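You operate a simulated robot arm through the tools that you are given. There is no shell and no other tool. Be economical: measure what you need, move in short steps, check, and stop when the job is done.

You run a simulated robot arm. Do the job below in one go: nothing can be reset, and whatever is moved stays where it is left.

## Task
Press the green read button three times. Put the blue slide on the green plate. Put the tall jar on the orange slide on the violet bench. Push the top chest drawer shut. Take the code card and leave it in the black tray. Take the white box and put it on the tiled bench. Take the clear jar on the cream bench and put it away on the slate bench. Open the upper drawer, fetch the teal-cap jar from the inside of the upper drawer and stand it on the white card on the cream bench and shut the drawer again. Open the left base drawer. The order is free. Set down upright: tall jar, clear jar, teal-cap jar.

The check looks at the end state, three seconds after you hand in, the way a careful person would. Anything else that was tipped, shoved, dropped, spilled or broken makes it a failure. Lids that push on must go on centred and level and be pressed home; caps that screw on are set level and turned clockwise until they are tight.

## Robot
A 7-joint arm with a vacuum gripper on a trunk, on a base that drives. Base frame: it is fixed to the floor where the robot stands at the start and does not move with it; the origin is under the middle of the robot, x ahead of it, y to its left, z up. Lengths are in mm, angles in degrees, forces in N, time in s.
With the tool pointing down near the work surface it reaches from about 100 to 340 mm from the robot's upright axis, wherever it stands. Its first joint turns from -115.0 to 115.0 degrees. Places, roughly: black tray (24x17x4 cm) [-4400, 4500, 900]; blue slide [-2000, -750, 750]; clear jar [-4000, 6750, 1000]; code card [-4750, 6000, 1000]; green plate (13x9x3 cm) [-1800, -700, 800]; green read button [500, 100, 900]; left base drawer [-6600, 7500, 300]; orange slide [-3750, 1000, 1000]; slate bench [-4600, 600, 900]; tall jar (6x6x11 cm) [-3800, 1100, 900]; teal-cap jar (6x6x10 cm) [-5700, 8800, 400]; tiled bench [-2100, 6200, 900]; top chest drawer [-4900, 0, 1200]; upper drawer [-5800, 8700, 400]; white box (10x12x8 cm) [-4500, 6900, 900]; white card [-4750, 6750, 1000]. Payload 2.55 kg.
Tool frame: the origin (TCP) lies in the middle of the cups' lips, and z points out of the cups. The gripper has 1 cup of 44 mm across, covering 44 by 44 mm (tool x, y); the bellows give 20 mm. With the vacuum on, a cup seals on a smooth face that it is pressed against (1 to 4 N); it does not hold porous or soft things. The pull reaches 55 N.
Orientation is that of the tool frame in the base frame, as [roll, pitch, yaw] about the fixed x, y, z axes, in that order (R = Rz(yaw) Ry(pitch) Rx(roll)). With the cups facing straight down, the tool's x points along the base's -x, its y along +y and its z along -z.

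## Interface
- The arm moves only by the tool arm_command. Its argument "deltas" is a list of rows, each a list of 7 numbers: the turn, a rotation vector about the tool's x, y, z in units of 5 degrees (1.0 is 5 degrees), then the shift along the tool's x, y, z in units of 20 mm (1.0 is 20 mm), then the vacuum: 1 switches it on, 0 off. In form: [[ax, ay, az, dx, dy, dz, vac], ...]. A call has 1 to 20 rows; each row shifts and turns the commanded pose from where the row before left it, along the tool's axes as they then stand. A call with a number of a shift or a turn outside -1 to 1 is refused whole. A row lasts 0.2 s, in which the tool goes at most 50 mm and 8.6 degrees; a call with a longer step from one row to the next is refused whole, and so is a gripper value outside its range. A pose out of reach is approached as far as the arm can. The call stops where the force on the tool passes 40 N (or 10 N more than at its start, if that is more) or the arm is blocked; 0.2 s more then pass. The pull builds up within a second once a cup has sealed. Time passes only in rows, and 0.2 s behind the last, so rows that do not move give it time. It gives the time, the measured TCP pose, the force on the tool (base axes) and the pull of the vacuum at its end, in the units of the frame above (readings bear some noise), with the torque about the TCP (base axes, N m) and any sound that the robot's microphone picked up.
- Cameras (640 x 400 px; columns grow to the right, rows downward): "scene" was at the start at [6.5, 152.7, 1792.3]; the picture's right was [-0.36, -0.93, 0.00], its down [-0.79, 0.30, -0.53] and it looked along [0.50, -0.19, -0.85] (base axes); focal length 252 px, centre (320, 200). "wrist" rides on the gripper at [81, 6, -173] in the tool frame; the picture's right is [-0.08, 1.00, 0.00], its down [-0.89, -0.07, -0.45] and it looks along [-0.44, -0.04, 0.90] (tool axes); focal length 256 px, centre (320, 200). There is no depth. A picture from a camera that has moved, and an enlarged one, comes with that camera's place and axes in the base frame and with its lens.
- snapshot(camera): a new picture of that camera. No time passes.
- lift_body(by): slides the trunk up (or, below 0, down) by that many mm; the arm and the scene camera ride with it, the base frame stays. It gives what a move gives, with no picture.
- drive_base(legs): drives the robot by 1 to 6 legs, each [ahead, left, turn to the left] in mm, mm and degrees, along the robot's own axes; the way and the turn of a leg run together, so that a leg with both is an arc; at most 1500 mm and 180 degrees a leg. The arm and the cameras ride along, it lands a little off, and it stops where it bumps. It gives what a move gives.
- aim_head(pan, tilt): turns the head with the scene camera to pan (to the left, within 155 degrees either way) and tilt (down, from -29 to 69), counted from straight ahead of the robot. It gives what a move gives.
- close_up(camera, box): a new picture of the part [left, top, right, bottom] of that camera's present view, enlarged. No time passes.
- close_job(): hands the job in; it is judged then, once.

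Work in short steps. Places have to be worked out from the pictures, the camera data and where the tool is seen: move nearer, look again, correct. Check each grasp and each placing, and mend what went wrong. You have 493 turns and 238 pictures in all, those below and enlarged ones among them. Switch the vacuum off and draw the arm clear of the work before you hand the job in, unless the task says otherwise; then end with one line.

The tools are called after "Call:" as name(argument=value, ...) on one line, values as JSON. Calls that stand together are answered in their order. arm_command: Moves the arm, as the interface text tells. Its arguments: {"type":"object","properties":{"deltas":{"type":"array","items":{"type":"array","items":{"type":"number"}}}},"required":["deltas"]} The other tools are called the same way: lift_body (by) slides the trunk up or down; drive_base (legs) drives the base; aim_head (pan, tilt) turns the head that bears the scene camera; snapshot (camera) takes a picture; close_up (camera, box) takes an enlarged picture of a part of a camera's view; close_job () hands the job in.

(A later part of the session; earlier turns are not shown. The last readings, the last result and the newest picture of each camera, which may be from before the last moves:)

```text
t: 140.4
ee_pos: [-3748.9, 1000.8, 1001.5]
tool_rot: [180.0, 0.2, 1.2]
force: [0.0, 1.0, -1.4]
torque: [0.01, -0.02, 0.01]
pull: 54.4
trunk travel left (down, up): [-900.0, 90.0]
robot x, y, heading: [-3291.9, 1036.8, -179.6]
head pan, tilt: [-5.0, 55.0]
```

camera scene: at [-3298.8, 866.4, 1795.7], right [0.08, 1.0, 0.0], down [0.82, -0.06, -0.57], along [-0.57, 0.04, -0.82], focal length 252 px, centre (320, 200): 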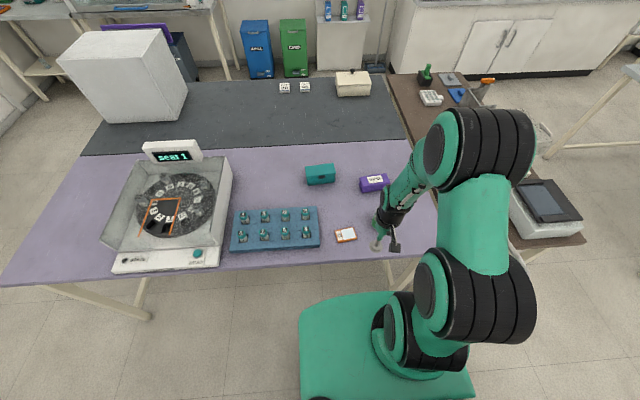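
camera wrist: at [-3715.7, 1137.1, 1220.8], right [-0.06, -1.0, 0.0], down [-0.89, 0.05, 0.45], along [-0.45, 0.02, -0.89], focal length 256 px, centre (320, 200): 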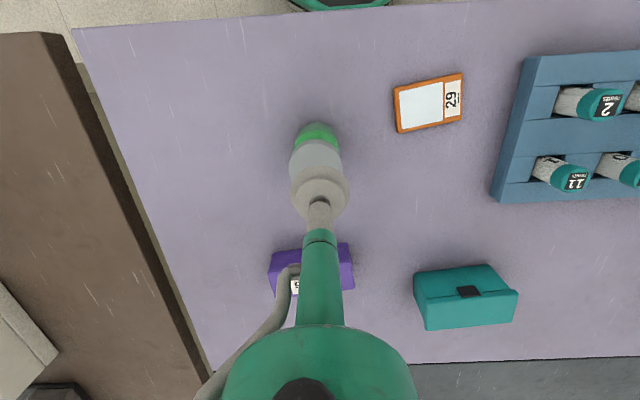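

Call:
arm_command(deltas=[[0, 0, 0, 0, 0, 0.1, 1], [0, 0, 0, 0, 0, 0.1, 1], [0, 0, 0, 0, 0, 0, 1]])

Call:
close_up(camera="scene", box=[290, 180, 410, 255])

Call:
arm_command(deltas=[[0, 0, 0, 0, 0, 0.1, 1], [0, 0, 0, 0, 0, 0, 1]])

```text
t: 141.2
ee_pos: [-3749.2, 999.8, 1000.4]
tool_rot: [179.9, 0.4, 1.3]
force: [1.3, -0.3, 7.1]
torque: [0.13, -0.03, -0.01]
pull: 54.9
trunk travel left (down, up): [-900.0, 90.0]
robot x, y, heading: [-3289.3, 1041.3, -179.4]
head pan, tilt: [-5.0, 55.0]
```

```text
5.33 times, centred on (350, 218) of scene
camera zoom: at [-3297.6, 866.3, 1795.8], right [0.08, 1.0, 0.0], down [0.82, -0.06, -0.57], along [-0.57, 0.04, -0.82], focal length 1345 px, centre (160, 107)
```

zoom: 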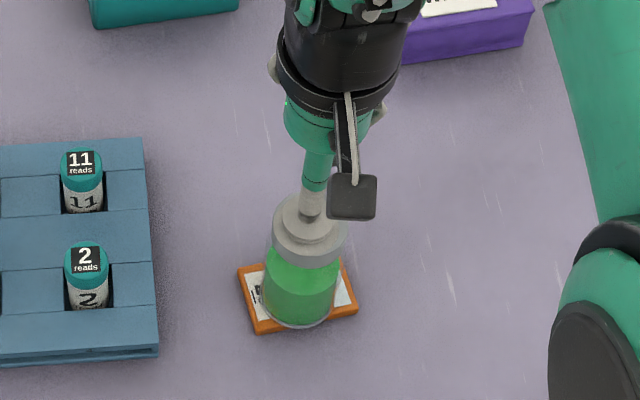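

```text
t: 141.8
ee_pos: [-3749.8, 1001.0, 998.2]
tool_rot: [179.9, 0.4, 1.2]
force: [1.4, 1.1, 16.7]
torque: [0.2, -0.08, 0.01]
pull: 54.8
trunk travel left (down, up): [-900.0, 90.0]
robot x, y, heading: [-3291.3, 1035.3, -179.2]
head pan, tilt: [-5.0, 55.0]
```

On the slide and centred. Release and lift slowly.

Call:
arm_command(deltas=[[0, 0, 0, 0, 0, -0.15, 1], [0, 0, 0, 0, 0, 0, 0], [0, 0, 0, 0, 0, 0, 0], [0, 0, 0, 0, 0, -0.2, 0], [0, 0, 0, 0, 0, -0.3, 0], [0, 0, 0, 0, 0, -0.5, 0], [0, 0, 0, 0, 0, -1, 0], [0, 0, 0, 0, 0, -1, 0], [0, 0, 0, 0, 0, -1, 0]])

Call:
close_up(camera="scene", box=[290, 180, 410, 255])

```text
t: 143.8
ee_pos: [-3751.5, 999.8, 1078.2]
tool_rot: [179.8, 0.2, 1.2]
force: [0.1, -0.3, 0.0]
torque: [-0.01, 0.0, 0.01]
pull: 0.1
trunk travel left (down, up): [-900.0, 90.0]
robot x, y, heading: [-3291.3, 1038.9, -179.5]
head pan, tilt: [-5.0, 55.0]
```

```text
5.33 times, centred on (350, 218) of scene
camera zoom: at [-3298.5, 866.4, 1795.6], right [0.08, 1.0, 0.0], down [0.82, -0.06, -0.57], along [-0.57, 0.04, -0.82], focal length 1345 px, centre (160, 107)
```

zoom: 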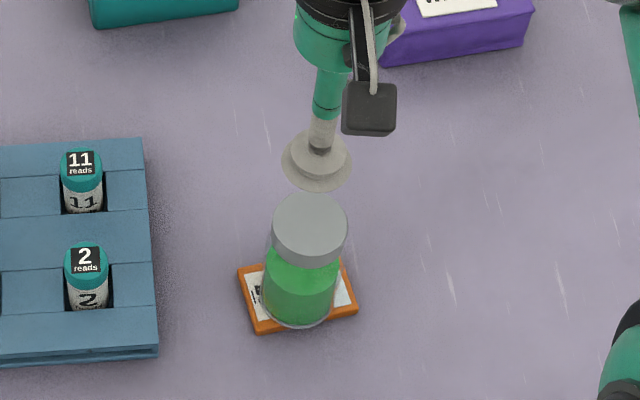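

The jar stands upright on the slide. Next: the chest, which seems to be the white cube on the slate bench with its drawers facing west. I tuck the arm and drive around the south end.

Call:
arm_command(deltas=[[0, 0, 0, 1, 0, -1, 0], [0, 0, 0, 1, 0, 0, 0], [0, 0, 0, 1, -0.5, 0, 0], [0, 0, 0, 1, -0.5, 0, 0], [0, 0, 0, 1, -1, 0, 0], [0, 0, 0, 1, -1, 0, 0]])

Call:
drive_base(legs=[[-260, 0, 0], [0, 1100, 0], [0, 1080, 0]])

Call:
aim_head(pan=0, tilt=30)

Call:
snapshot(camera="scene")

```text
t: 145.2
ee_pos: [-3631.2, 1061.5, 1098.9]
tool_rot: [179.9, 0.3, 1.1]
force: [1.3, -0.3, -0.9]
torque: [0.02, 0.02, -0.01]
pull: 0.0
trunk travel left (down, up): [-900.0, 90.0]
robot x, y, heading: [-3291.2, 1034.8, -179.6]
head pan, tilt: [-5.0, 55.0]
```

```text
t: 157.5
ee_pos: [-3345.5, -1102.3, 1098.1]
tool_rot: [179.8, 0.2, 0.1]
force: [-0.1, -0.2, 0.5]
torque: [0.01, -0.04, 0.0]
pull: 0.0
trunk travel left (down, up): [-900.0, 90.0]
robot x, y, heading: [-3004.0, -1132.7, 179.7]
head pan, tilt: [-5.0, 55.0]
```

```text
t: 158.4
ee_pos: [-3345.3, -1103.7, 1098.8]
tool_rot: [179.9, 0.2, 0.1]
force: [-0.3, -0.5, 0.0]
torque: [-0.04, 0.0, -0.01]
pull: 0.1
trunk travel left (down, up): [-900.0, 90.0]
robot x, y, heading: [-3000.9, -1132.4, 179.5]
head pan, tilt: [0.0, 30.0]
```

```text
182 pictures are left
camera scene: at [-3034.8, -1308.8, 1831.6], right [0.01, 1.0, 0.0], down [0.5, 0.0, -0.87], along [-0.87, 0.01, -0.5], focal length 252 px, centre (320, 200)
```

scene: 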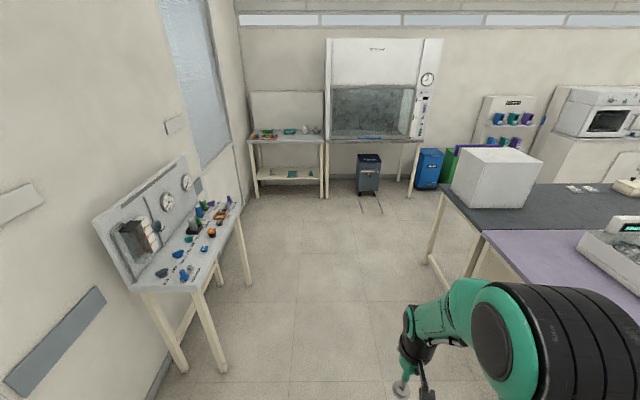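

Clear path west. Drive to x≈-5430, turn round to face east, and look at the chest from the west.

Call:
drive_base(legs=[[1210, 0, 0], [1210, 0, 0], [0, 0, 179], [0, 600, 0]])

Call:
aim_head(pan=15, tilt=25)

Call:
snapshot(camera="scene")

```text
t: 180.7
ee_pos: [-5124.6, -560.9, 1097.2]
tool_rot: [179.9, 0.2, -179.2]
force: [0.1, -0.1, 0.3]
torque: [-0.01, 0.02, -0.01]
pull: 0.1
trunk travel left (down, up): [-900.0, 90.0]
robot x, y, heading: [-5465.0, -532.4, 0.3]
head pan, tilt: [0.0, 30.0]
```

```text
t: 181.5
ee_pos: [-5125.4, -561.3, 1099.4]
tool_rot: [179.9, 0.3, -179.2]
force: [-0.3, 0.1, 1.1]
torque: [0.0, -0.02, 0.0]
pull: 0.1
trunk travel left (down, up): [-900.0, 90.0]
robot x, y, heading: [-5461.5, -534.0, 0.3]
head pan, tilt: [15.0, 25.0]
```

```text
181 pictures are left
camera scene: at [-5435.1, -333.1, 1839.7], right [0.26, -0.97, 0.0], down [-0.41, -0.11, -0.91], along [0.87, 0.24, -0.42], focal length 252 px, centre (320, 200)
```

scene: 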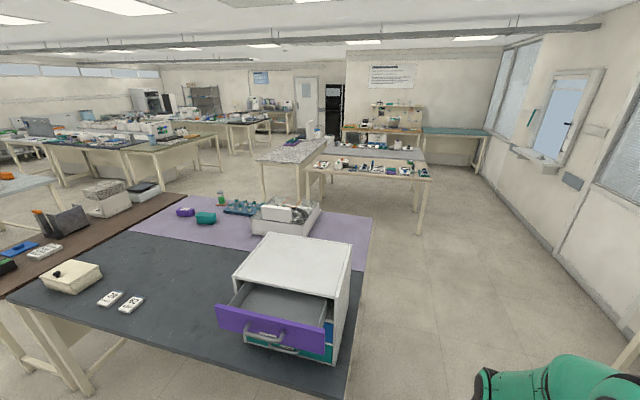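

The purple top drawer is open, front at about (-4927,-22,~1140), open ~115 mm. Strafe north to line up and look with both cameras.

Call:
drive_base(legs=[[0, 490, 0]])

Call:
aim_head(pan=-10, tilt=45)

Call:
snapshot(camera="scene")

Call:
snapshot(camera="wrist")

```text
t: 184.5
ee_pos: [-5125.7, -56.2, 1098.4]
tool_rot: [180.0, 0.2, -179.4]
force: [-0.6, 0.1, 0.0]
torque: [0.01, 0.02, 0.0]
pull: 0.0
trunk travel left (down, up): [-900.0, 90.0]
robot x, y, heading: [-5469.5, -25.0, -0.0]
head pan, tilt: [15.0, 25.0]
```

```text
t: 185.4
ee_pos: [-5125.4, -57.8, 1098.7]
tool_rot: [179.9, 0.2, -179.3]
force: [0.1, 0.3, 0.1]
torque: [-0.01, -0.01, -0.03]
pull: 0.1
trunk travel left (down, up): [-900.0, 90.0]
robot x, y, heading: [-5465.2, -30.2, 0.2]
head pan, tilt: [-10.0, 45.0]
```

```text
180 pictures are left
camera scene: at [-5444.7, 134.1, 1809.1], right [-0.17, -0.99, 0.0], down [-0.7, 0.12, -0.71], along [0.7, -0.12, -0.71], focal length 252 px, centre (320, 200)
```

scene: 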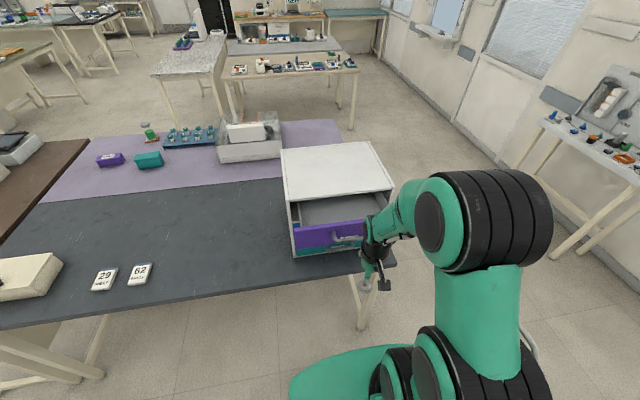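

```text
179 pictures are left
camera wrist: at [-5206.8, -50.8, 1270.9], right [0.07, 1.0, 0.0], down [0.89, -0.06, 0.45], along [0.45, -0.03, -0.89], focal length 256 px, centre (320, 200)
```

wrist: 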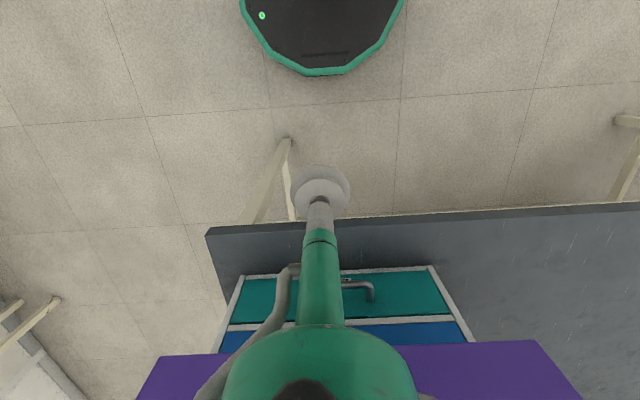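

Call:
close_up(camera="scene", box=[270, 130, 430, 290])

```text
2.50 times, centred on (350, 210) of scene
camera zoom: at [-5444.7, 134.1, 1809.1], right [-0.17, -0.99, 0.0], down [-0.7, 0.12, -0.71], along [0.7, -0.12, -0.71], focal length 630 px, centre (245, 175)
```

zoom: 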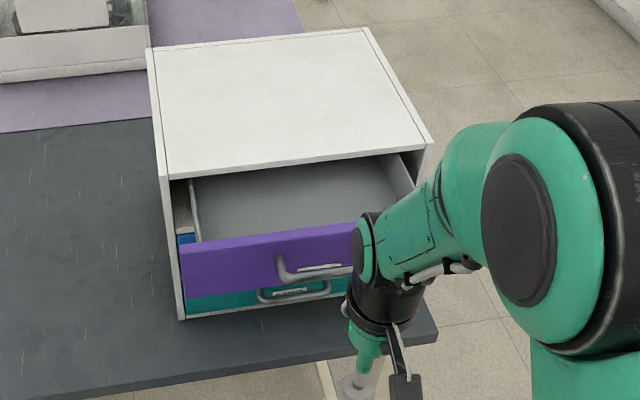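

Drawer front is at x≈-4965, z 1113–1210, spanning y 130…-220, handle in the middle; it's ~105 mm open. I raise the trunk, shift to y≈+65 (left of the handle), extend and tilt the tool forward.

Call:
lift_body(by=85)

Call:
arm_command(deltas=[[0, 0, 0, 0, 1, 0, 0], [0, 0, 0, 0, 1, 0, 0], [0, 0, 0, 0, 1, 0, 0], [0, 0, 0, 0, 1, 0, 0], [0, 0, 0, 0, 1, 0, 0], [0, 0, 0, 0, 1, 0, 0], [0, 0, 0, -1, 0, 0, 0], [0, 0, 0, -1, 0, 0, 0], [0, 0, 0, -1, 0, 0, 0]])

Call:
arm_command(deltas=[[0, -1, 0, 0, 0, 0, 0], [0, -1, 0, 0, 0, 0, 0], [0, -1, 0, 0, 0, 0, 0], [0, -1, 0, 0, 0, 0, 0], [0, -1, 0, 0, 0, 0, 0], [0, -1, 0, 0, 0, 0, 0], [0, -1, 0, 0, 0, 0, 0], [0, -1, 0, 0, 0, 0, 0], [0, -1, 0, 0, 0, 0, 0], [0, -1, 0, 0, 0, 0, 0], [0, -1, 0, 0, 0, 0, 0], [0, -1, 0, 0, 0, 0, 0]])

Call:
snapshot(camera="wrist")

Call:
snapshot(camera="scene")

```text
t: 186.6
ee_pos: [-5126.2, -56.8, 1183.8]
tool_rot: [179.8, 0.1, -179.3]
force: [-0.1, 0.3, -0.1]
torque: [0.01, 0.01, 0.01]
pull: 0.0
trunk travel left (down, up): [-985.0, 5.0]
robot x, y, heading: [-5466.6, -26.8, 0.3]
head pan, tilt: [-10.0, 45.0]
```

```text
t: 188.6
ee_pos: [-5066.4, 64.1, 1181.9]
tool_rot: [180.0, 0.1, -179.5]
force: [0.2, 0.9, -0.4]
torque: [0.01, 0.01, 0.03]
pull: 0.2
trunk travel left (down, up): [-985.0, 5.0]
robot x, y, heading: [-5469.8, -29.6, -0.2]
head pan, tilt: [-10.0, 45.0]
```

```text
t: 191.2
ee_pos: [-5047.0, 80.0, 1201.8]
tool_rot: [-178.1, 57.6, -178.8]
force: [-0.6, -0.5, -0.2]
torque: [0.0, -0.01, 0.02]
pull: 0.1
out of reach, approached as far as the arm can: row 6, 11, 12
trunk travel left (down, up): [-985.0, 5.0]
robot x, y, heading: [-5465.6, -29.8, -0.1]
head pan, tilt: [-10.0, 45.0]
```

```text
177 pictures are left
camera wrist: at [-5235.7, 88.9, 1226.2], right [0.05, 1.0, 0.05], down [0.1, -0.05, 0.99], along [0.99, -0.04, -0.1], focal length 256 px, centre (320, 200)
```

wrist: 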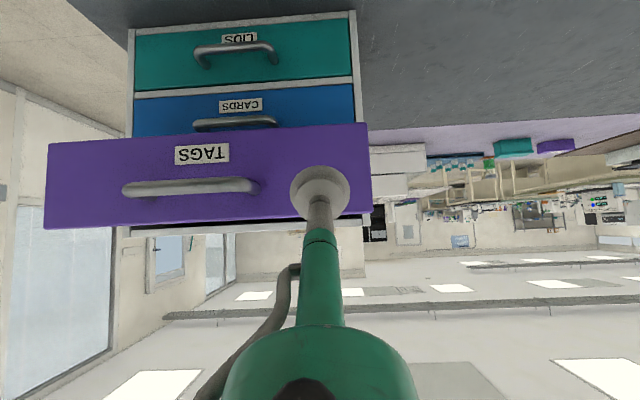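

```text
176 pictures are left
camera scene: at [-5444.7, 134.9, 1894.0], right [-0.17, -0.99, 0.0], down [-0.7, 0.12, -0.71], along [0.7, -0.12, -0.71], focal length 252 px, centre (320, 200)
```

scene: 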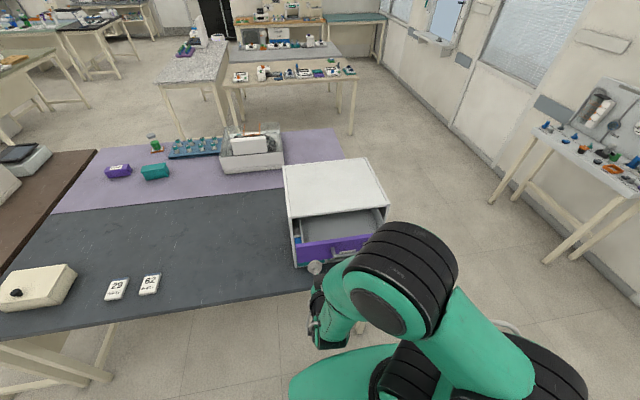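

The tool points at the purple front left of its handle. Approach to contact.

Call:
arm_command(deltas=[[0, 0, 0, -0.1, -0.1, 0.7, 0], [0, 0, 0, -0.1, -0.1, 0.7, 0], [0, 0, 0, -0.1, -0.1, 0.7, 0], [0, 0, 0, -0.1, -0.1, 0.7, 0]])

Call:
snapshot(camera="wrist")

```text
t: 192.2
ee_pos: [-5003.1, 67.1, 1169.9]
tool_rot: [-178.0, 56.9, -178.2]
force: [0.7, -0.3, 0.3]
torque: [0.02, -0.03, 0.03]
pull: 0.0
trunk travel left (down, up): [-985.0, 5.0]
robot x, y, heading: [-5467.6, -29.0, -0.2]
head pan, tilt: [-10.0, 45.0]
```

```text
175 pictures are left
camera wrist: at [-5191.8, 75.0, 1197.6], right [0.04, 1.0, 0.05], down [0.11, -0.05, 0.99], along [0.99, -0.03, -0.12], focal length 256 px, centre (320, 200)
```

wrist: 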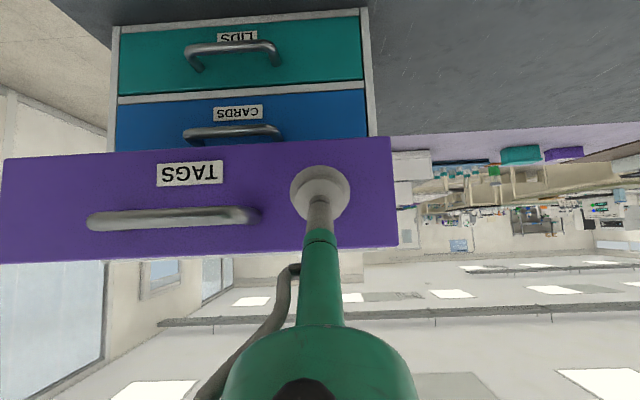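

Now push straight along +x.

Call:
arm_command(deltas=[[0, 0, 0, -0.54, 0, 0.84, 0], [0, 0, 0, -0.54, 0, 0.84, 0], [0, 0, 0, -0.54, 0, 0.84, 0], [0, 0, 0, -0.54, 0, 0.84, 0]])

Call:
snapshot(camera="wrist")

```text
t: 193.2
ee_pos: [-4920.1, 70.6, 1173.8]
tool_rot: [-178.1, 57.0, -178.2]
force: [-0.3, 0.4, -0.9]
torque: [0.01, 0.02, 0.03]
pull: 0.2
trunk travel left (down, up): [-985.0, 5.0]
robot x, y, heading: [-5468.1, -28.5, 0.1]
head pan, tilt: [-10.0, 45.0]
```

```text
174 pictures are left
camera wrist: at [-5108.4, 77.5, 1200.6], right [0.04, 1.0, 0.05], down [0.11, -0.05, 0.99], along [0.99, -0.04, -0.11], focal length 256 px, centre (320, 200)
```

wrist: 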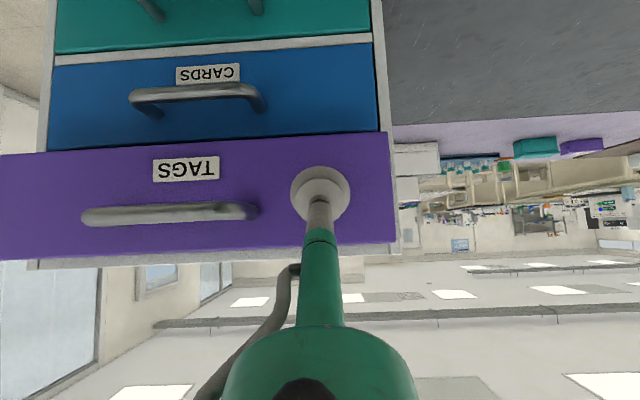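

The drawer moves easily. Continue until it meets its stop.

Call:
arm_command(deltas=[[0, 0, 0, -0.4, 0, 0.65, 0], [0, 0, 0, -0.4, 0, 0.65, 0], [0, 0, 0, -0.4, 0, 0.65, 0]])

Call:
arm_command(deltas=[[0, 0, 0, -0.2, 0, 0.32, 0], [0, 0, 0, -0.2, 0, 0.32, 0], [0, 0, 0, -0.2, 0, 0.32, 0]])

Call:
snapshot(camera="wrist")

```text
t: 194.0
ee_pos: [-4873.5, 68.3, 1171.9]
tool_rot: [-178.1, 57.0, -178.3]
force: [0.0, 0.0, -0.2]
torque: [-0.02, -0.01, -0.01]
pull: 0.0
trunk travel left (down, up): [-985.0, 5.0]
robot x, y, heading: [-5467.4, -31.0, 0.0]
head pan, tilt: [-10.0, 45.0]
```

```text
t: 194.8
ee_pos: [-4855.3, 67.9, 1169.5]
tool_rot: [-178.0, 57.0, -178.3]
force: [-7.6, 0.2, -3.3]
torque: [-0.01, -0.17, 0.03]
pull: 0.0
trunk travel left (down, up): [-985.0, 5.0]
robot x, y, heading: [-5465.7, -29.7, -0.0]
head pan, tilt: [-10.0, 45.0]
```

```text
173 pictures are left
camera wrist: at [-5044.0, 75.7, 1196.2], right [0.04, 1.0, 0.05], down [0.11, -0.05, 0.99], along [0.99, -0.04, -0.12], focal length 256 px, centre (320, 200)
```

wrist: 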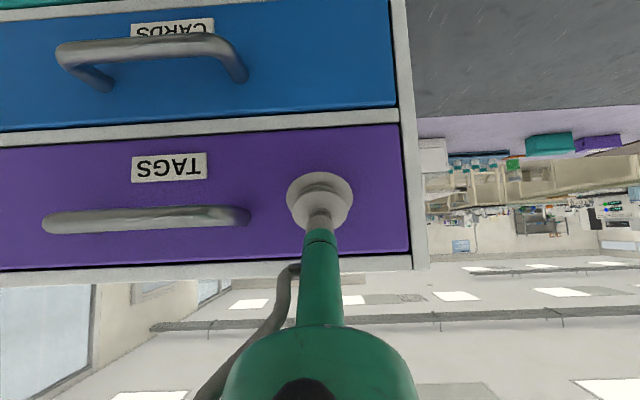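

Force rises and the purple front looks flush. One more small push, then back off and verify.

Call:
arm_command(deltas=[[0, 0, 0, -0.2, 0, 0.32, 0], [0, 0, 0, 0, 0, 0, 0]])

Call:
arm_command(deltas=[[0, 0, 0, 0.3, 0, -0.5, 0], [0, 0, 0, 0.5, 0, -0.85, 0], [0, 0, 0, 0.5, 0, -0.85, 0], [0, 0, 0, 0.5, 0, -0.85, 0], [0, 0, 0, 0.5, 0, -0.85, 0], [0, 0, 0, 0.5, 0, -0.85, 0]])

Call:
close_up(camera="scene", box=[230, 140, 430, 265])

Call:
snapshot(camera="wrist")

```text
t: 195.4
ee_pos: [-4852.9, 67.9, 1167.8]
tool_rot: [-177.9, 56.6, -178.1]
force: [-19.7, -0.9, -7.6]
torque: [-0.01, -0.5, 0.02]
pull: 0.0
trunk travel left (down, up): [-985.0, 5.0]
robot x, y, heading: [-5466.4, -30.9, 0.1]
head pan, tilt: [-10.0, 45.0]
```

```text
t: 196.8
ee_pos: [-4959.2, 66.7, 1175.3]
tool_rot: [-178.1, 57.0, -178.2]
force: [-0.2, 0.8, -0.7]
torque: [-0.01, -0.03, -0.04]
pull: 0.1
trunk travel left (down, up): [-985.0, 5.0]
robot x, y, heading: [-5467.3, -33.0, 0.1]
head pan, tilt: [-10.0, 45.0]
```

```text
3.20 times, centred on (330, 202) of scene
camera zoom: at [-5445.6, 134.2, 1894.1], right [-0.17, -0.99, 0.0], down [-0.7, 0.12, -0.71], along [0.7, -0.12, -0.71], focal length 807 px, centre (288, 192)
```

zoom: 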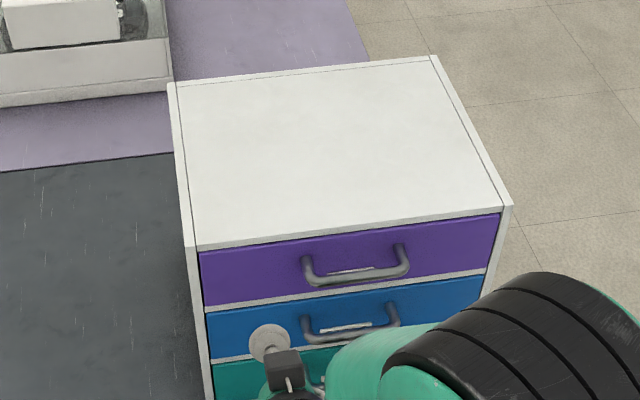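

```text
171 pictures are left
camera wrist: at [-5147.2, 75.4, 1201.2], right [0.04, 1.0, 0.05], down [0.11, -0.05, 0.99], along [0.99, -0.03, -0.11], focal length 256 px, centre (320, 200)
```

wrist: 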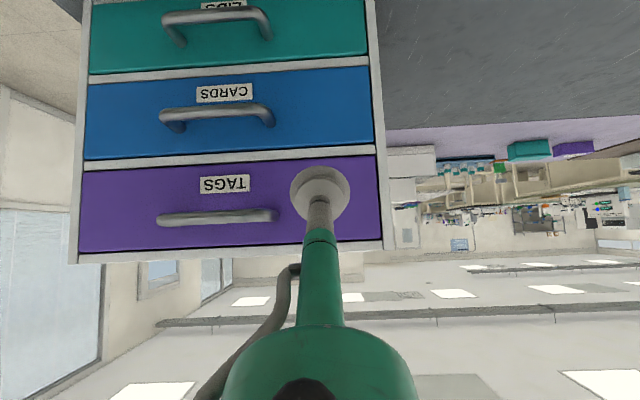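

Drawer shut flush. Tuck the arm with the tool down again, lower the trunk back, and look north.

Call:
arm_command(deltas=[[0, 0, 0, 0.5, 0, -0.85, 0], [0, 0, 0, 0.5, 0, -0.85, 0], [0, 0, 0, 0.5, 0, -0.85, 0], [0, 1, 0, 0, 0, 0, 0], [0, 1, 0, 0, 0, 0, 0], [0, 1, 0, 0, 0, 0, 0], [0, 1, 0, 0, 0, 0, 0], [0, 1, 0, 0, 0, 0, 0], [0, 1, 0, 0, 0, 0, 0], [0, 1, 0, 0, 0, 0, 0], [0, 1, 0, 0, 0, 0, 0], [0, 1, 0, 0, 0, 0, 0], [0, 1, 0, 0, 0, 0, 0], [0, 1, 0, 0, 0, 0, 0], [-0.4, 0.4, 0, 0, 0, 0, 0]])

Call:
drive_base(legs=[[-100, 0, 0]])

Call:
lift_body(by=-85)

Call:
aim_head(pan=85, tilt=25)

Call:
snapshot(camera="scene")

```text
t: 200.0
ee_pos: [-5016.4, 67.2, 1176.3]
tool_rot: [179.0, -0.1, -179.8]
force: [-0.3, 0.0, -0.2]
torque: [0.02, 0.01, -0.01]
pull: 0.0
trunk travel left (down, up): [-985.0, 5.0]
robot x, y, heading: [-5466.5, -26.8, 0.0]
head pan, tilt: [-10.0, 45.0]
```

```text
t: 201.1
ee_pos: [-5116.5, 68.6, 1176.7]
tool_rot: [179.0, 0.0, -179.7]
force: [-0.6, 0.2, 0.0]
torque: [0.03, -0.04, -0.02]
pull: 0.1
trunk travel left (down, up): [-985.0, 5.0]
robot x, y, heading: [-5566.8, -29.5, 0.4]
head pan, tilt: [-10.0, 45.0]
```

```text
t: 202.3
ee_pos: [-5116.7, 68.0, 1091.5]
tool_rot: [178.9, -0.1, -179.7]
force: [0.2, 0.0, 0.2]
torque: [-0.02, 0.01, 0.02]
pull: 0.0
trunk travel left (down, up): [-900.0, 90.0]
robot x, y, heading: [-5568.0, -26.7, 0.4]
head pan, tilt: [-10.0, 45.0]
```

```text
t: 204.0
ee_pos: [-5117.1, 68.8, 1090.3]
tool_rot: [179.1, -0.1, -179.7]
force: [-0.1, -0.4, 0.2]
torque: [0.01, -0.05, 0.02]
pull: 0.0
trunk travel left (down, up): [-900.0, 90.0]
robot x, y, heading: [-5565.8, -31.9, 0.1]
head pan, tilt: [85.0, 25.0]
```

```text
170 pictures are left
camera scene: at [-5617.5, 239.6, 1839.6], right [1.0, -0.08, 0.0], down [-0.04, -0.42, -0.91], along [0.08, 0.9, -0.42], focal length 252 px, centre (320, 200)
```

scene: 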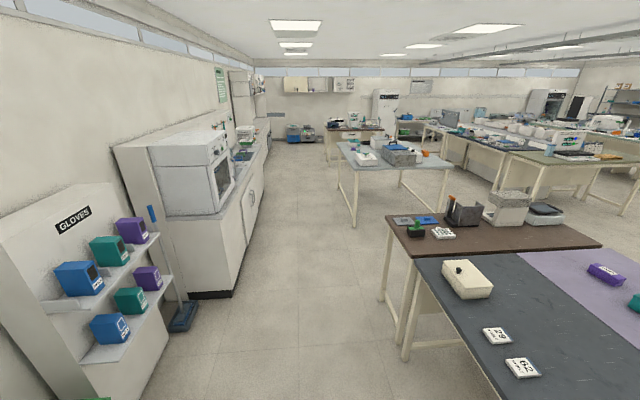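

Clear aisle. Strafe north ~4.3 m along x≈-5570.

Call:
drive_base(legs=[[0, 1450, 0], [0, 1450, 0], [0, 1400, 0]])

Call:
aim_head(pan=0, tilt=30)

Call:
snapshot(camera="scene")

Call:
aim_head(pan=75, tilt=28)

Call:
snapshot(camera="scene")

```text
t: 224.3
ee_pos: [-5086.1, 4288.3, 1091.9]
tool_rot: [179.0, 0.1, 178.6]
force: [0.1, -0.4, 0.7]
torque: [-0.03, 0.01, -0.02]
pull: 0.0
trunk travel left (down, up): [-900.0, 90.0]
robot x, y, heading: [-5537.7, 4200.5, -1.4]
head pan, tilt: [85.0, 25.0]
```

```text
t: 225.9
ee_pos: [-5087.1, 4288.7, 1091.4]
tool_rot: [179.0, 0.0, 178.8]
force: [0.2, -0.1, -0.3]
torque: [-0.02, 0.0, -0.04]
pull: 0.1
trunk travel left (down, up): [-900.0, 90.0]
robot x, y, heading: [-5541.2, 4200.4, -1.2]
head pan, tilt: [0.0, 30.0]
```

```text
169 pictures are left
camera scene: at [-5503.4, 4379.4, 1831.7], right [-0.02, -1.0, 0.0], down [-0.5, 0.01, -0.87], along [0.87, -0.02, -0.5], focal length 252 px, centre (320, 200)
```

scene: 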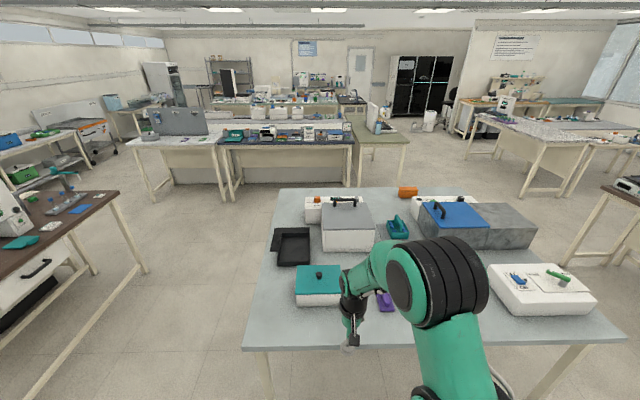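

```text
t: 227.4
ee_pos: [-5086.6, 4288.4, 1091.0]
tool_rot: [179.1, 0.0, 178.7]
force: [-0.3, -0.3, 0.1]
torque: [0.02, 0.02, -0.02]
pull: 0.1
trunk travel left (down, up): [-900.0, 90.0]
robot x, y, heading: [-5541.3, 4202.4, -1.3]
head pan, tilt: [75.0, 28.0]
```

```text
168 pictures are left
camera scene: at [-5568.0, 4468.9, 1834.8], right [0.96, -0.28, 0.0], down [-0.13, -0.45, -0.88], along [0.25, 0.85, -0.47], focal length 252 px, centre (320, 200)
```

scene: 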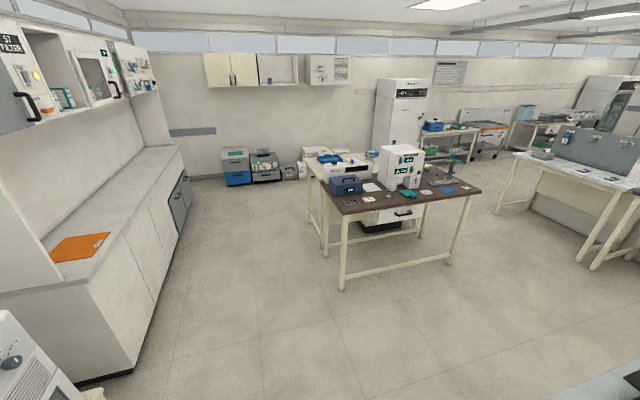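

Tray sits near the north edge of the light-blue bench at (-4394,4511). The code card should be on the brown bench's south edge. Drive there: north, east, then face north.

Call:
arm_command(deltas=[[0, 0, 0, 1, -1, 0, 0], [0, 0, 0, 1, -1, 0, 0], [0, 0, 0, 1, -1, 0, 0], [0, 0, 0, 1, -1, 0, 0], [0, 0, 0, 1, 0, 0, 0]])

Call:
drive_base(legs=[[0, 1180, 0], [780, 0, 0], [0, 0, 91]])

Call:
aim_head(pan=0, tilt=45)

Call:
snapshot(camera="scene")

Call:
snapshot(camera="wrist")

```text
t: 228.6
ee_pos: [-5189.6, 4210.2, 1089.4]
tool_rot: [179.1, 0.0, 178.7]
force: [0.0, 0.2, -1.0]
torque: [-0.01, -0.01, 0.02]
pull: 0.1
trunk travel left (down, up): [-900.0, 90.0]
robot x, y, heading: [-5539.2, 4203.7, -1.3]
head pan, tilt: [75.0, 28.0]
```

```text
t: 242.2
ee_pos: [-4775.8, 5718.7, 1090.0]
tool_rot: [179.0, 0.0, -87.7]
force: [0.4, 0.1, -0.4]
torque: [0.02, -0.06, -0.02]
pull: 0.2
trunk travel left (down, up): [-900.0, 90.0]
robot x, y, heading: [-4745.4, 5366.9, 92.5]
head pan, tilt: [75.0, 28.0]
```

```text
t: 243.7
ee_pos: [-4776.4, 5717.8, 1090.0]
tool_rot: [179.0, 0.0, -87.7]
force: [1.0, 0.1, -0.2]
torque: [-0.02, -0.01, -0.01]
pull: 0.0
trunk travel left (down, up): [-900.0, 90.0]
robot x, y, heading: [-4750.2, 5366.8, 92.4]
head pan, tilt: [0.0, 45.0]
```

```text
167 pictures are left
camera scene: at [-4922.2, 5384.0, 1809.1], right [1.0, 0.04, 0.0], down [0.03, -0.71, -0.71], along [-0.03, 0.71, -0.71], focal length 252 px, centre (320, 200)
```

scene: 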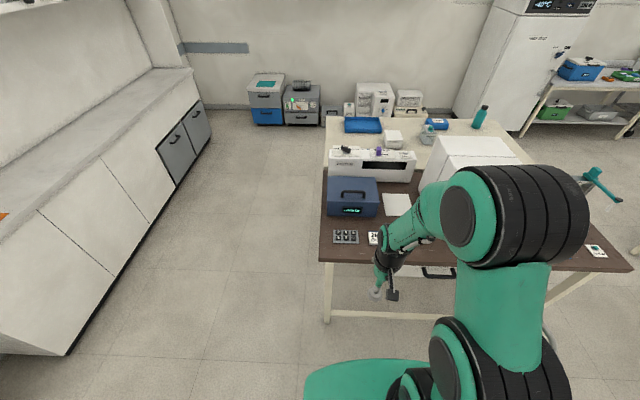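

```text
166 pictures are left
camera wrist: at [-4775.8, 5639.1, 1262.4], right [-1.0, 0.04, 0.02], down [0.04, 0.9, 0.44], along [0.0, 0.44, -0.9], focal length 256 px, centre (320, 200)
```

wrist: 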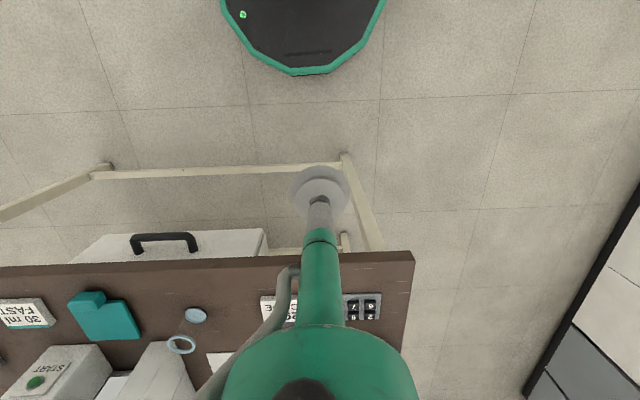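

Drive 120 mm closer and look at the card.

Call:
drive_base(legs=[[120, 0, 0]])

Call:
arm_command(deltas=[[0, 0, 0, 0, -1, 0, 0], [0, 0, 0, 0, -1, 0, 0], [0, 0, 0, 0, -1, 0, 0], [0, 0, 0, 0, -1, 0, 0], [0, 0, 0, 0, -1, 0, 0]])

Call:
snapshot(camera="wrist")

Call:
close_up(camera="scene", box=[310, 190, 470, 290])

```text
t: 244.9
ee_pos: [-4779.3, 5837.2, 1089.4]
tool_rot: [179.0, 0.0, -87.9]
force: [0.2, 0.1, -0.1]
torque: [0.03, -0.02, 0.02]
pull: 0.0
trunk travel left (down, up): [-900.0, 90.0]
robot x, y, heading: [-4747.5, 5487.3, 92.0]
head pan, tilt: [0.0, 45.0]
```

```text
t: 246.1
ee_pos: [-4675.5, 5840.9, 1089.5]
tool_rot: [179.0, 0.0, -87.8]
force: [-0.7, -0.3, 0.0]
torque: [-0.01, 0.02, 0.03]
pull: 0.0
trunk travel left (down, up): [-900.0, 90.0]
robot x, y, heading: [-4750.8, 5483.6, 92.0]
head pan, tilt: [0.0, 45.0]
```

```text
165 pictures are left
camera wrist: at [-4676.3, 5760.5, 1260.7], right [-1.0, 0.04, 0.02], down [0.04, 0.89, 0.44], along [0.0, 0.44, -0.9], focal length 256 px, centre (320, 200)
```

wrist: 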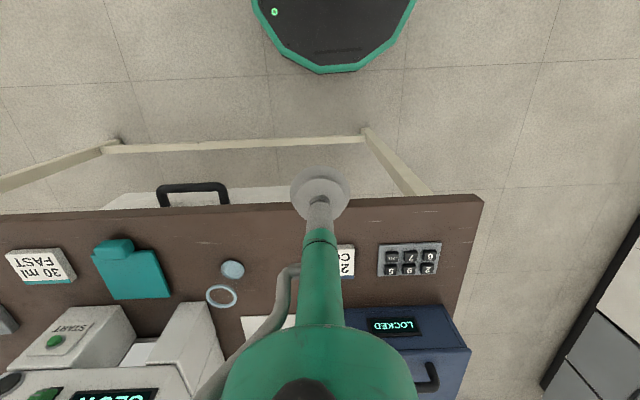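

```text
4.00 times, centred on (390, 240) of scene
camera zoom: at [-4925.7, 5503.7, 1809.2], right [1.0, 0.04, 0.0], down [0.03, -0.71, -0.71], along [-0.03, 0.71, -0.71], focal length 1008 px, centre (40, 40)
```

zoom: 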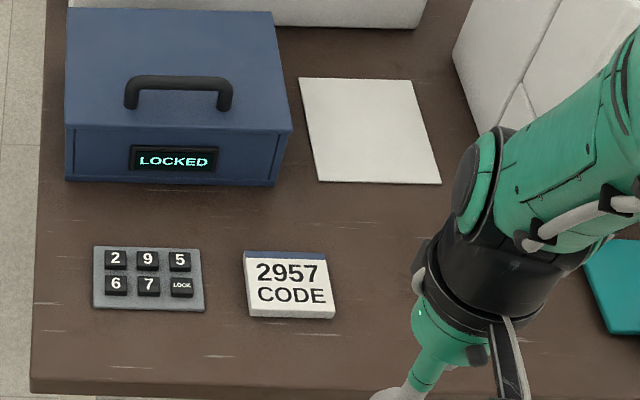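

The code card (block with "2957 CODE") is at about (-4695,6060). Drive 80 mm closer and bring the cup over it.

Call:
drive_base(legs=[[80, 0, 0]])

Call:
arm_command(deltas=[[0.2, 0, 0, -1, 0.2, 0, 0], [0, 0, 0, -1, 0.2, 0, 0], [0, 0, 0, -1, 0.2, 0, 0], [0, 0, 0, -1, 0.2, 0.5, 0], [0, 0, 0, -1, 0.2, 1, 0], [0, 0, 0, -1, 0, 1, 0], [0, 0, 0, -0.8, 0, 1, 0]])

Call:
snapshot(camera="wrist")

Call:
close_up(camera="scene", box=[310, 190, 470, 290])

```text
t: 247.2
ee_pos: [-4680.2, 5920.9, 1087.4]
tool_rot: [179.0, 0.0, -87.9]
force: [-0.5, 0.4, -0.2]
torque: [-0.04, 0.0, 0.01]
pull: 0.1
trunk travel left (down, up): [-900.0, 90.0]
robot x, y, heading: [-4755.9, 5566.6, 91.7]
head pan, tilt: [0.0, 45.0]
```

```text
t: 248.8
ee_pos: [-4705.8, 6055.5, 1019.5]
tool_rot: [180.0, -0.1, -87.8]
force: [-0.5, 1.1, 0.4]
torque: [-0.04, 0.02, -0.01]
pull: 0.1
trunk travel left (down, up): [-900.0, 90.0]
robot x, y, heading: [-4753.3, 5570.0, 92.0]
head pan, tilt: [0.0, 45.0]
```

```text
163 pictures are left
camera wrist: at [-4709.2, 5976.1, 1191.0], right [-1.0, 0.04, 0.0], down [0.04, 0.89, 0.45], along [0.02, 0.45, -0.9], focal length 256 px, centre (320, 200)
```

wrist: 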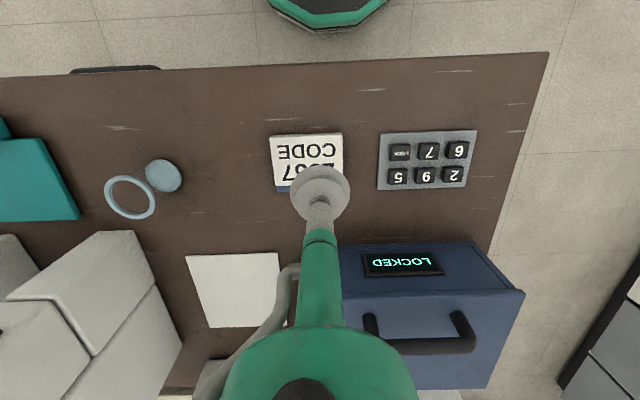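

```text
4.00 times, centred on (390, 240) of scene
camera zoom: at [-4929.3, 5585.3, 1809.1], right [1.0, 0.04, 0.0], down [0.03, -0.71, -0.71], along [-0.03, 0.71, -0.71], focal length 1008 px, centre (40, 40)
```

zoom: 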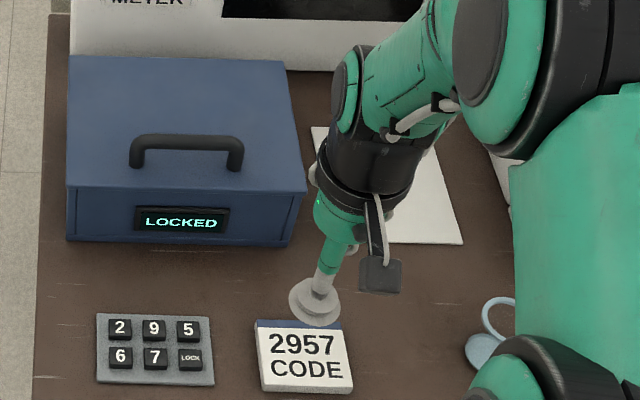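

Card centre ≈ (-4693,6068). Shift and descend with vacuum on.

Call:
arm_command(deltas=[[0, 0, 0, -0.6, -0.6, 0.8, 0], [0, 0, 0, 0, 0, 1, 0], [0, 0, 0, 0, 0, 1, 0], [0, 0, 0, 0, 0, 1, 0]])

Call:
close_up(camera="wrist", box=[220, 100, 420, 225])

Call:
arm_command(deltas=[[0, 0, 0, 0, 0, 0.4, 1], [0, 0, 0, 0, 0, 0.3, 1], [0, 0, 0, 0, 0, 0, 1]])

```text
t: 249.8
ee_pos: [-4693.8, 6068.8, 940.6]
tool_rot: [-180.0, 0.1, -87.9]
force: [-0.2, 0.8, -0.2]
torque: [-0.04, 0.01, -0.01]
pull: 0.1
trunk travel left (down, up): [-900.0, 90.0]
robot x, y, heading: [-4752.4, 5568.5, 92.3]
head pan, tilt: [0.0, 45.0]
```

```text
3.20 times, centred on (320, 162) of wrist
camera zoom: at [-4697.9, 5988.9, 1113.7], right [-1.0, 0.04, 0.0], down [0.04, 0.89, 0.45], along [0.02, 0.45, -0.9], focal length 819 px, centre (320, 320)
```

zoom: 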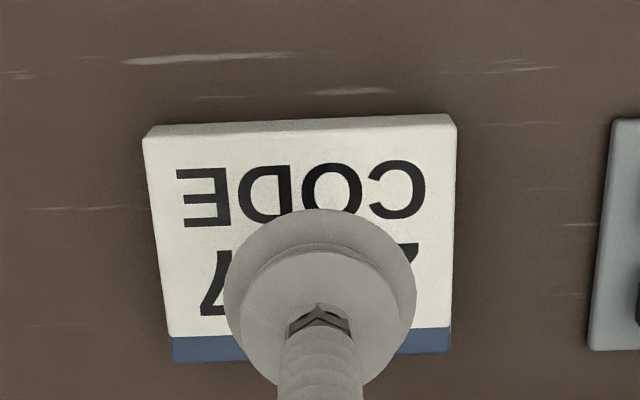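

```text
t: 250.6
ee_pos: [-4692.0, 6066.5, 927.1]
tool_rot: [180.0, 0.0, -88.0]
force: [-0.2, 0.5, -0.2]
torque: [0.01, 0.03, -0.03]
pull: 0.1
trunk travel left (down, up): [-900.0, 90.0]
robot x, y, heading: [-4753.8, 5566.9, 92.1]
head pan, tilt: [0.0, 45.0]
```

Call:
arm_command(deltas=[[0, 0, 0, 0, 0, 0.3, 1], [0, 0, 0, 0, 0, 0.2, 1], [0, 0, 0, 0, 0, 0, 1]])

Call:
arm_command(deltas=[[0, 0, 0, 0, 0, 0.2, 1], [0, 0, 0, 0, 0, 0, 1]])

Call:
arm_command(deltas=[[0, 0, 0, 0, 0, 0.15, 1], [0, 0, 0, 0, 0, 0, 1]])

```text
t: 251.4
ee_pos: [-4693.8, 6066.7, 917.3]
tool_rot: [180.0, 0.0, -87.9]
force: [-0.4, 1.0, -0.2]
torque: [0.03, 0.02, 0.0]
pull: 0.1
trunk travel left (down, up): [-900.0, 90.0]
robot x, y, heading: [-4754.2, 5568.3, 92.2]
head pan, tilt: [0.0, 45.0]
```

```text
t: 252.0
ee_pos: [-4693.2, 6067.1, 913.7]
tool_rot: [180.0, 0.0, -87.9]
force: [0.3, 0.5, 0.2]
torque: [0.0, -0.02, -0.01]
pull: 0.0
trunk travel left (down, up): [-900.0, 90.0]
robot x, y, heading: [-4755.6, 5568.6, 92.2]
head pan, tilt: [0.0, 45.0]
```

```text
t: 252.6
ee_pos: [-4694.7, 6066.6, 909.9]
tool_rot: [-179.9, 0.1, -87.9]
force: [0.0, -0.8, 0.4]
torque: [-0.04, 0.02, 0.0]
pull: 0.0
trunk travel left (down, up): [-900.0, 90.0]
robot x, y, heading: [-4757.9, 5564.2, 92.2]
head pan, tilt: [0.0, 45.0]
```

Call:
arm_command(deltas=[[0, 0, 0, 0, 0, 0.2, 1], [0, 0, 0, 0, 0, 0, 1]])

Call:
arm_command(deltas=[[0, 0, 0, 0, 0, 0.15, 1], [0, 0, 0, 0, 0, 0, 1]])

Call:
arm_command(deltas=[[0, 0, 0, 0, 0, 0.15, 1], [0, 0, 0, 0, 0, 0, 1]])

```text
t: 253.2
ee_pos: [-4693.9, 6066.7, 906.7]
tool_rot: [-179.9, 0.0, -87.9]
force: [-1.0, 0.4, -0.5]
torque: [0.04, -0.03, 0.0]
pull: 0.0
trunk travel left (down, up): [-900.0, 90.0]
robot x, y, heading: [-4754.4, 5567.5, 92.4]
head pan, tilt: [0.0, 45.0]
```

```text
t: 253.8
ee_pos: [-4692.7, 6066.3, 903.8]
tool_rot: [180.0, 0.0, -87.8]
force: [0.3, 0.0, 1.0]
torque: [-0.02, 0.01, 0.01]
pull: 54.6
trunk travel left (down, up): [-900.0, 90.0]
robot x, y, heading: [-4755.9, 5570.3, 92.1]
head pan, tilt: [0.0, 45.0]
```

```text
t: 254.4
ee_pos: [-4691.7, 6067.3, 901.1]
tool_rot: [180.0, 0.1, -87.9]
force: [0.4, 0.0, 0.5]
torque: [0.01, 0.02, -0.02]
pull: 55.0
trunk travel left (down, up): [-900.0, 90.0]
robot x, y, heading: [-4752.6, 5566.2, 92.1]
head pan, tilt: [0.0, 45.0]
```

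Card sealed. Lift and retract; then back off and turn round toward the black tray.

Call:
arm_command(deltas=[[0, 0, 0, 0, 0, -0.3, 1], [0, 0, 0, 0, 0, -0.7, 1], [0, 0, 0, 0, 0, -1, 1], [0, 0, 0, 0, 0, -1, 1], [0, 0, 0, 0, 0, -1, 1], [0, 0, 0, 0, 0, -1, 1], [0, 0, 0, 0, 0, -1, 1], [0, 0, 0, 1, 0, -1, 1], [0, 0, 0, 1, 0, -1, 1], [0, 0, 0, 1, 0, 0, 1], [0, 0, 0, 1, 0, 0, 1], [0, 0, 0, 1, 0, 0, 1], [0, 0, 0, 1, 0, 0, 1]])

Call:
close_up(camera="wrist", box=[220, 100, 420, 225])

Call:
drive_base(legs=[[-260, 0, 0], [0, 0, 178], [0, 320, 0]])

Call:
aim_head(pan=0, tilt=45)

Call:
snapshot(camera="scene")

```text
t: 257.2
ee_pos: [-4691.0, 5948.1, 1062.2]
tool_rot: [-179.9, 0.1, -88.0]
force: [0.4, 0.3, -0.8]
torque: [-0.01, 0.03, -0.01]
pull: 54.9
trunk travel left (down, up): [-900.0, 90.0]
robot x, y, heading: [-4754.9, 5567.7, 92.1]
head pan, tilt: [0.0, 45.0]
```

```text
3.20 times, centred on (320, 162) of wrist
camera zoom: at [-4692.7, 5868.3, 1235.3], right [-1.0, 0.04, 0.0], down [0.04, 0.89, 0.45], along [0.02, 0.45, -0.9], focal length 819 px, centre (320, 320)
```

zoom: 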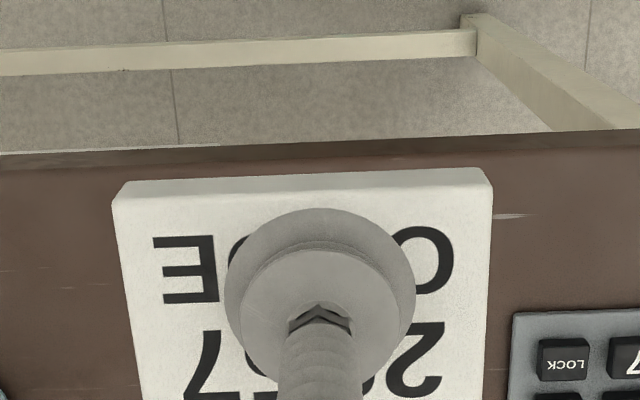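

```text
t: 268.2
ee_pos: [-4474.4, 4941.2, 1061.6]
tool_rot: [-179.9, -0.1, 94.2]
force: [-0.2, 0.2, 0.0]
torque: [-0.02, 0.03, -0.05]
pull: 54.9
trunk travel left (down, up): [-900.0, 90.0]
robot x, y, heading: [-4421.1, 5322.0, -85.7]
head pan, tilt: [0.0, 45.0]
```

```text
t: 268.8
ee_pos: [-4474.7, 4941.7, 1062.0]
tool_rot: [-179.9, 0.0, 94.0]
force: [-0.8, -0.1, -0.8]
torque: [0.0, 0.0, 0.0]
pull: 55.2
trunk travel left (down, up): [-900.0, 90.0]
robot x, y, heading: [-4421.6, 5322.3, -86.2]
head pan, tilt: [0.0, 45.0]
```

```text
159 pictures are left
camera scene: at [-4242.9, 5316.5, 1809.0], right [-1.0, -0.07, 0.0], down [-0.05, 0.71, -0.71], along [0.05, -0.71, -0.71], focal length 252 px, centre (320, 200)
```

scene: 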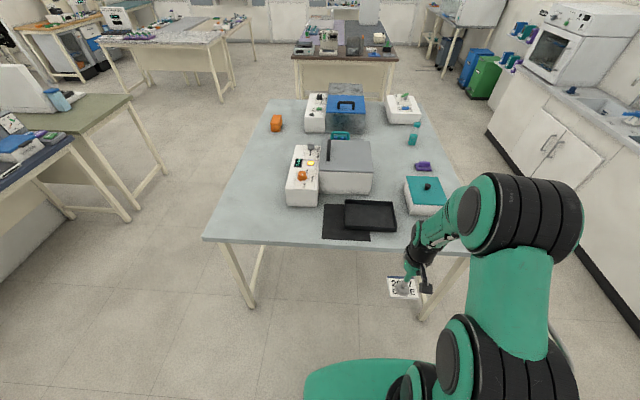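

Tray centre about (-4426,4490). Straighten heading and drive 330 mm closer with the card held high.

Call:
drive_base(legs=[[0, 0, -4], [320, 0, 0]])

Call:
snapshot(camera="wrist")

Call:
snapshot(camera="scene")

```text
t: 271.4
ee_pos: [-4497.6, 4629.1, 1062.4]
tool_rot: [-179.9, 0.0, 90.4]
force: [0.4, 0.2, -0.7]
torque: [0.06, 0.01, 0.0]
pull: 54.4
trunk travel left (down, up): [-900.0, 90.0]
robot x, y, heading: [-4422.4, 5010.1, -89.7]
head pan, tilt: [0.0, 45.0]
```

```text
158 pictures are left
camera wrist: at [-4491.5, 4711.3, 1235.1], right [1.0, -0.07, 0.0], down [-0.06, -0.89, 0.45], along [-0.03, -0.44, -0.9], focal length 256 px, centre (320, 200)
```

wrist: 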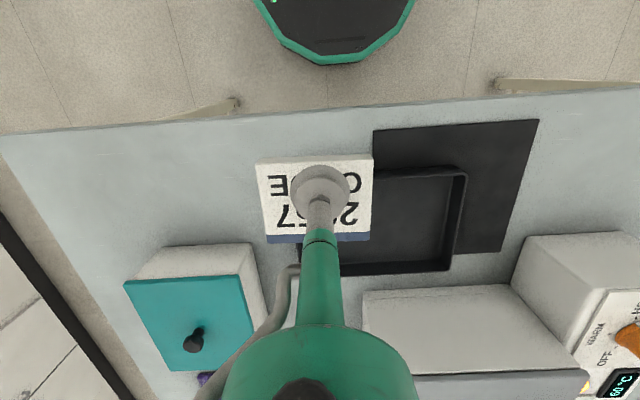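

```text
157 pictures are left
camera scene: at [-4243.8, 4989.3, 1809.1], right [-1.0, -0.01, 0.0], down [0.0, 0.71, -0.71], along [0.0, -0.71, -0.71], focal length 252 px, centre (320, 200)
```

scene: 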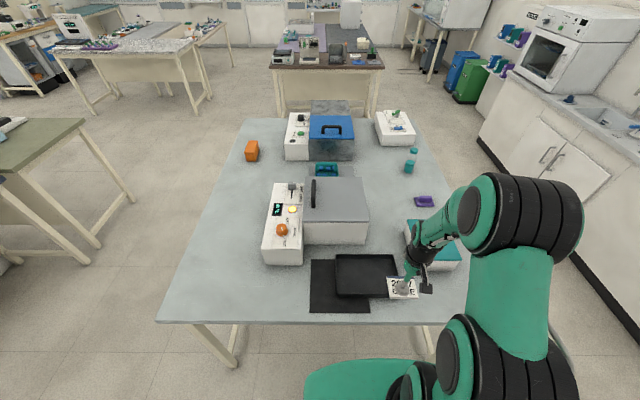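

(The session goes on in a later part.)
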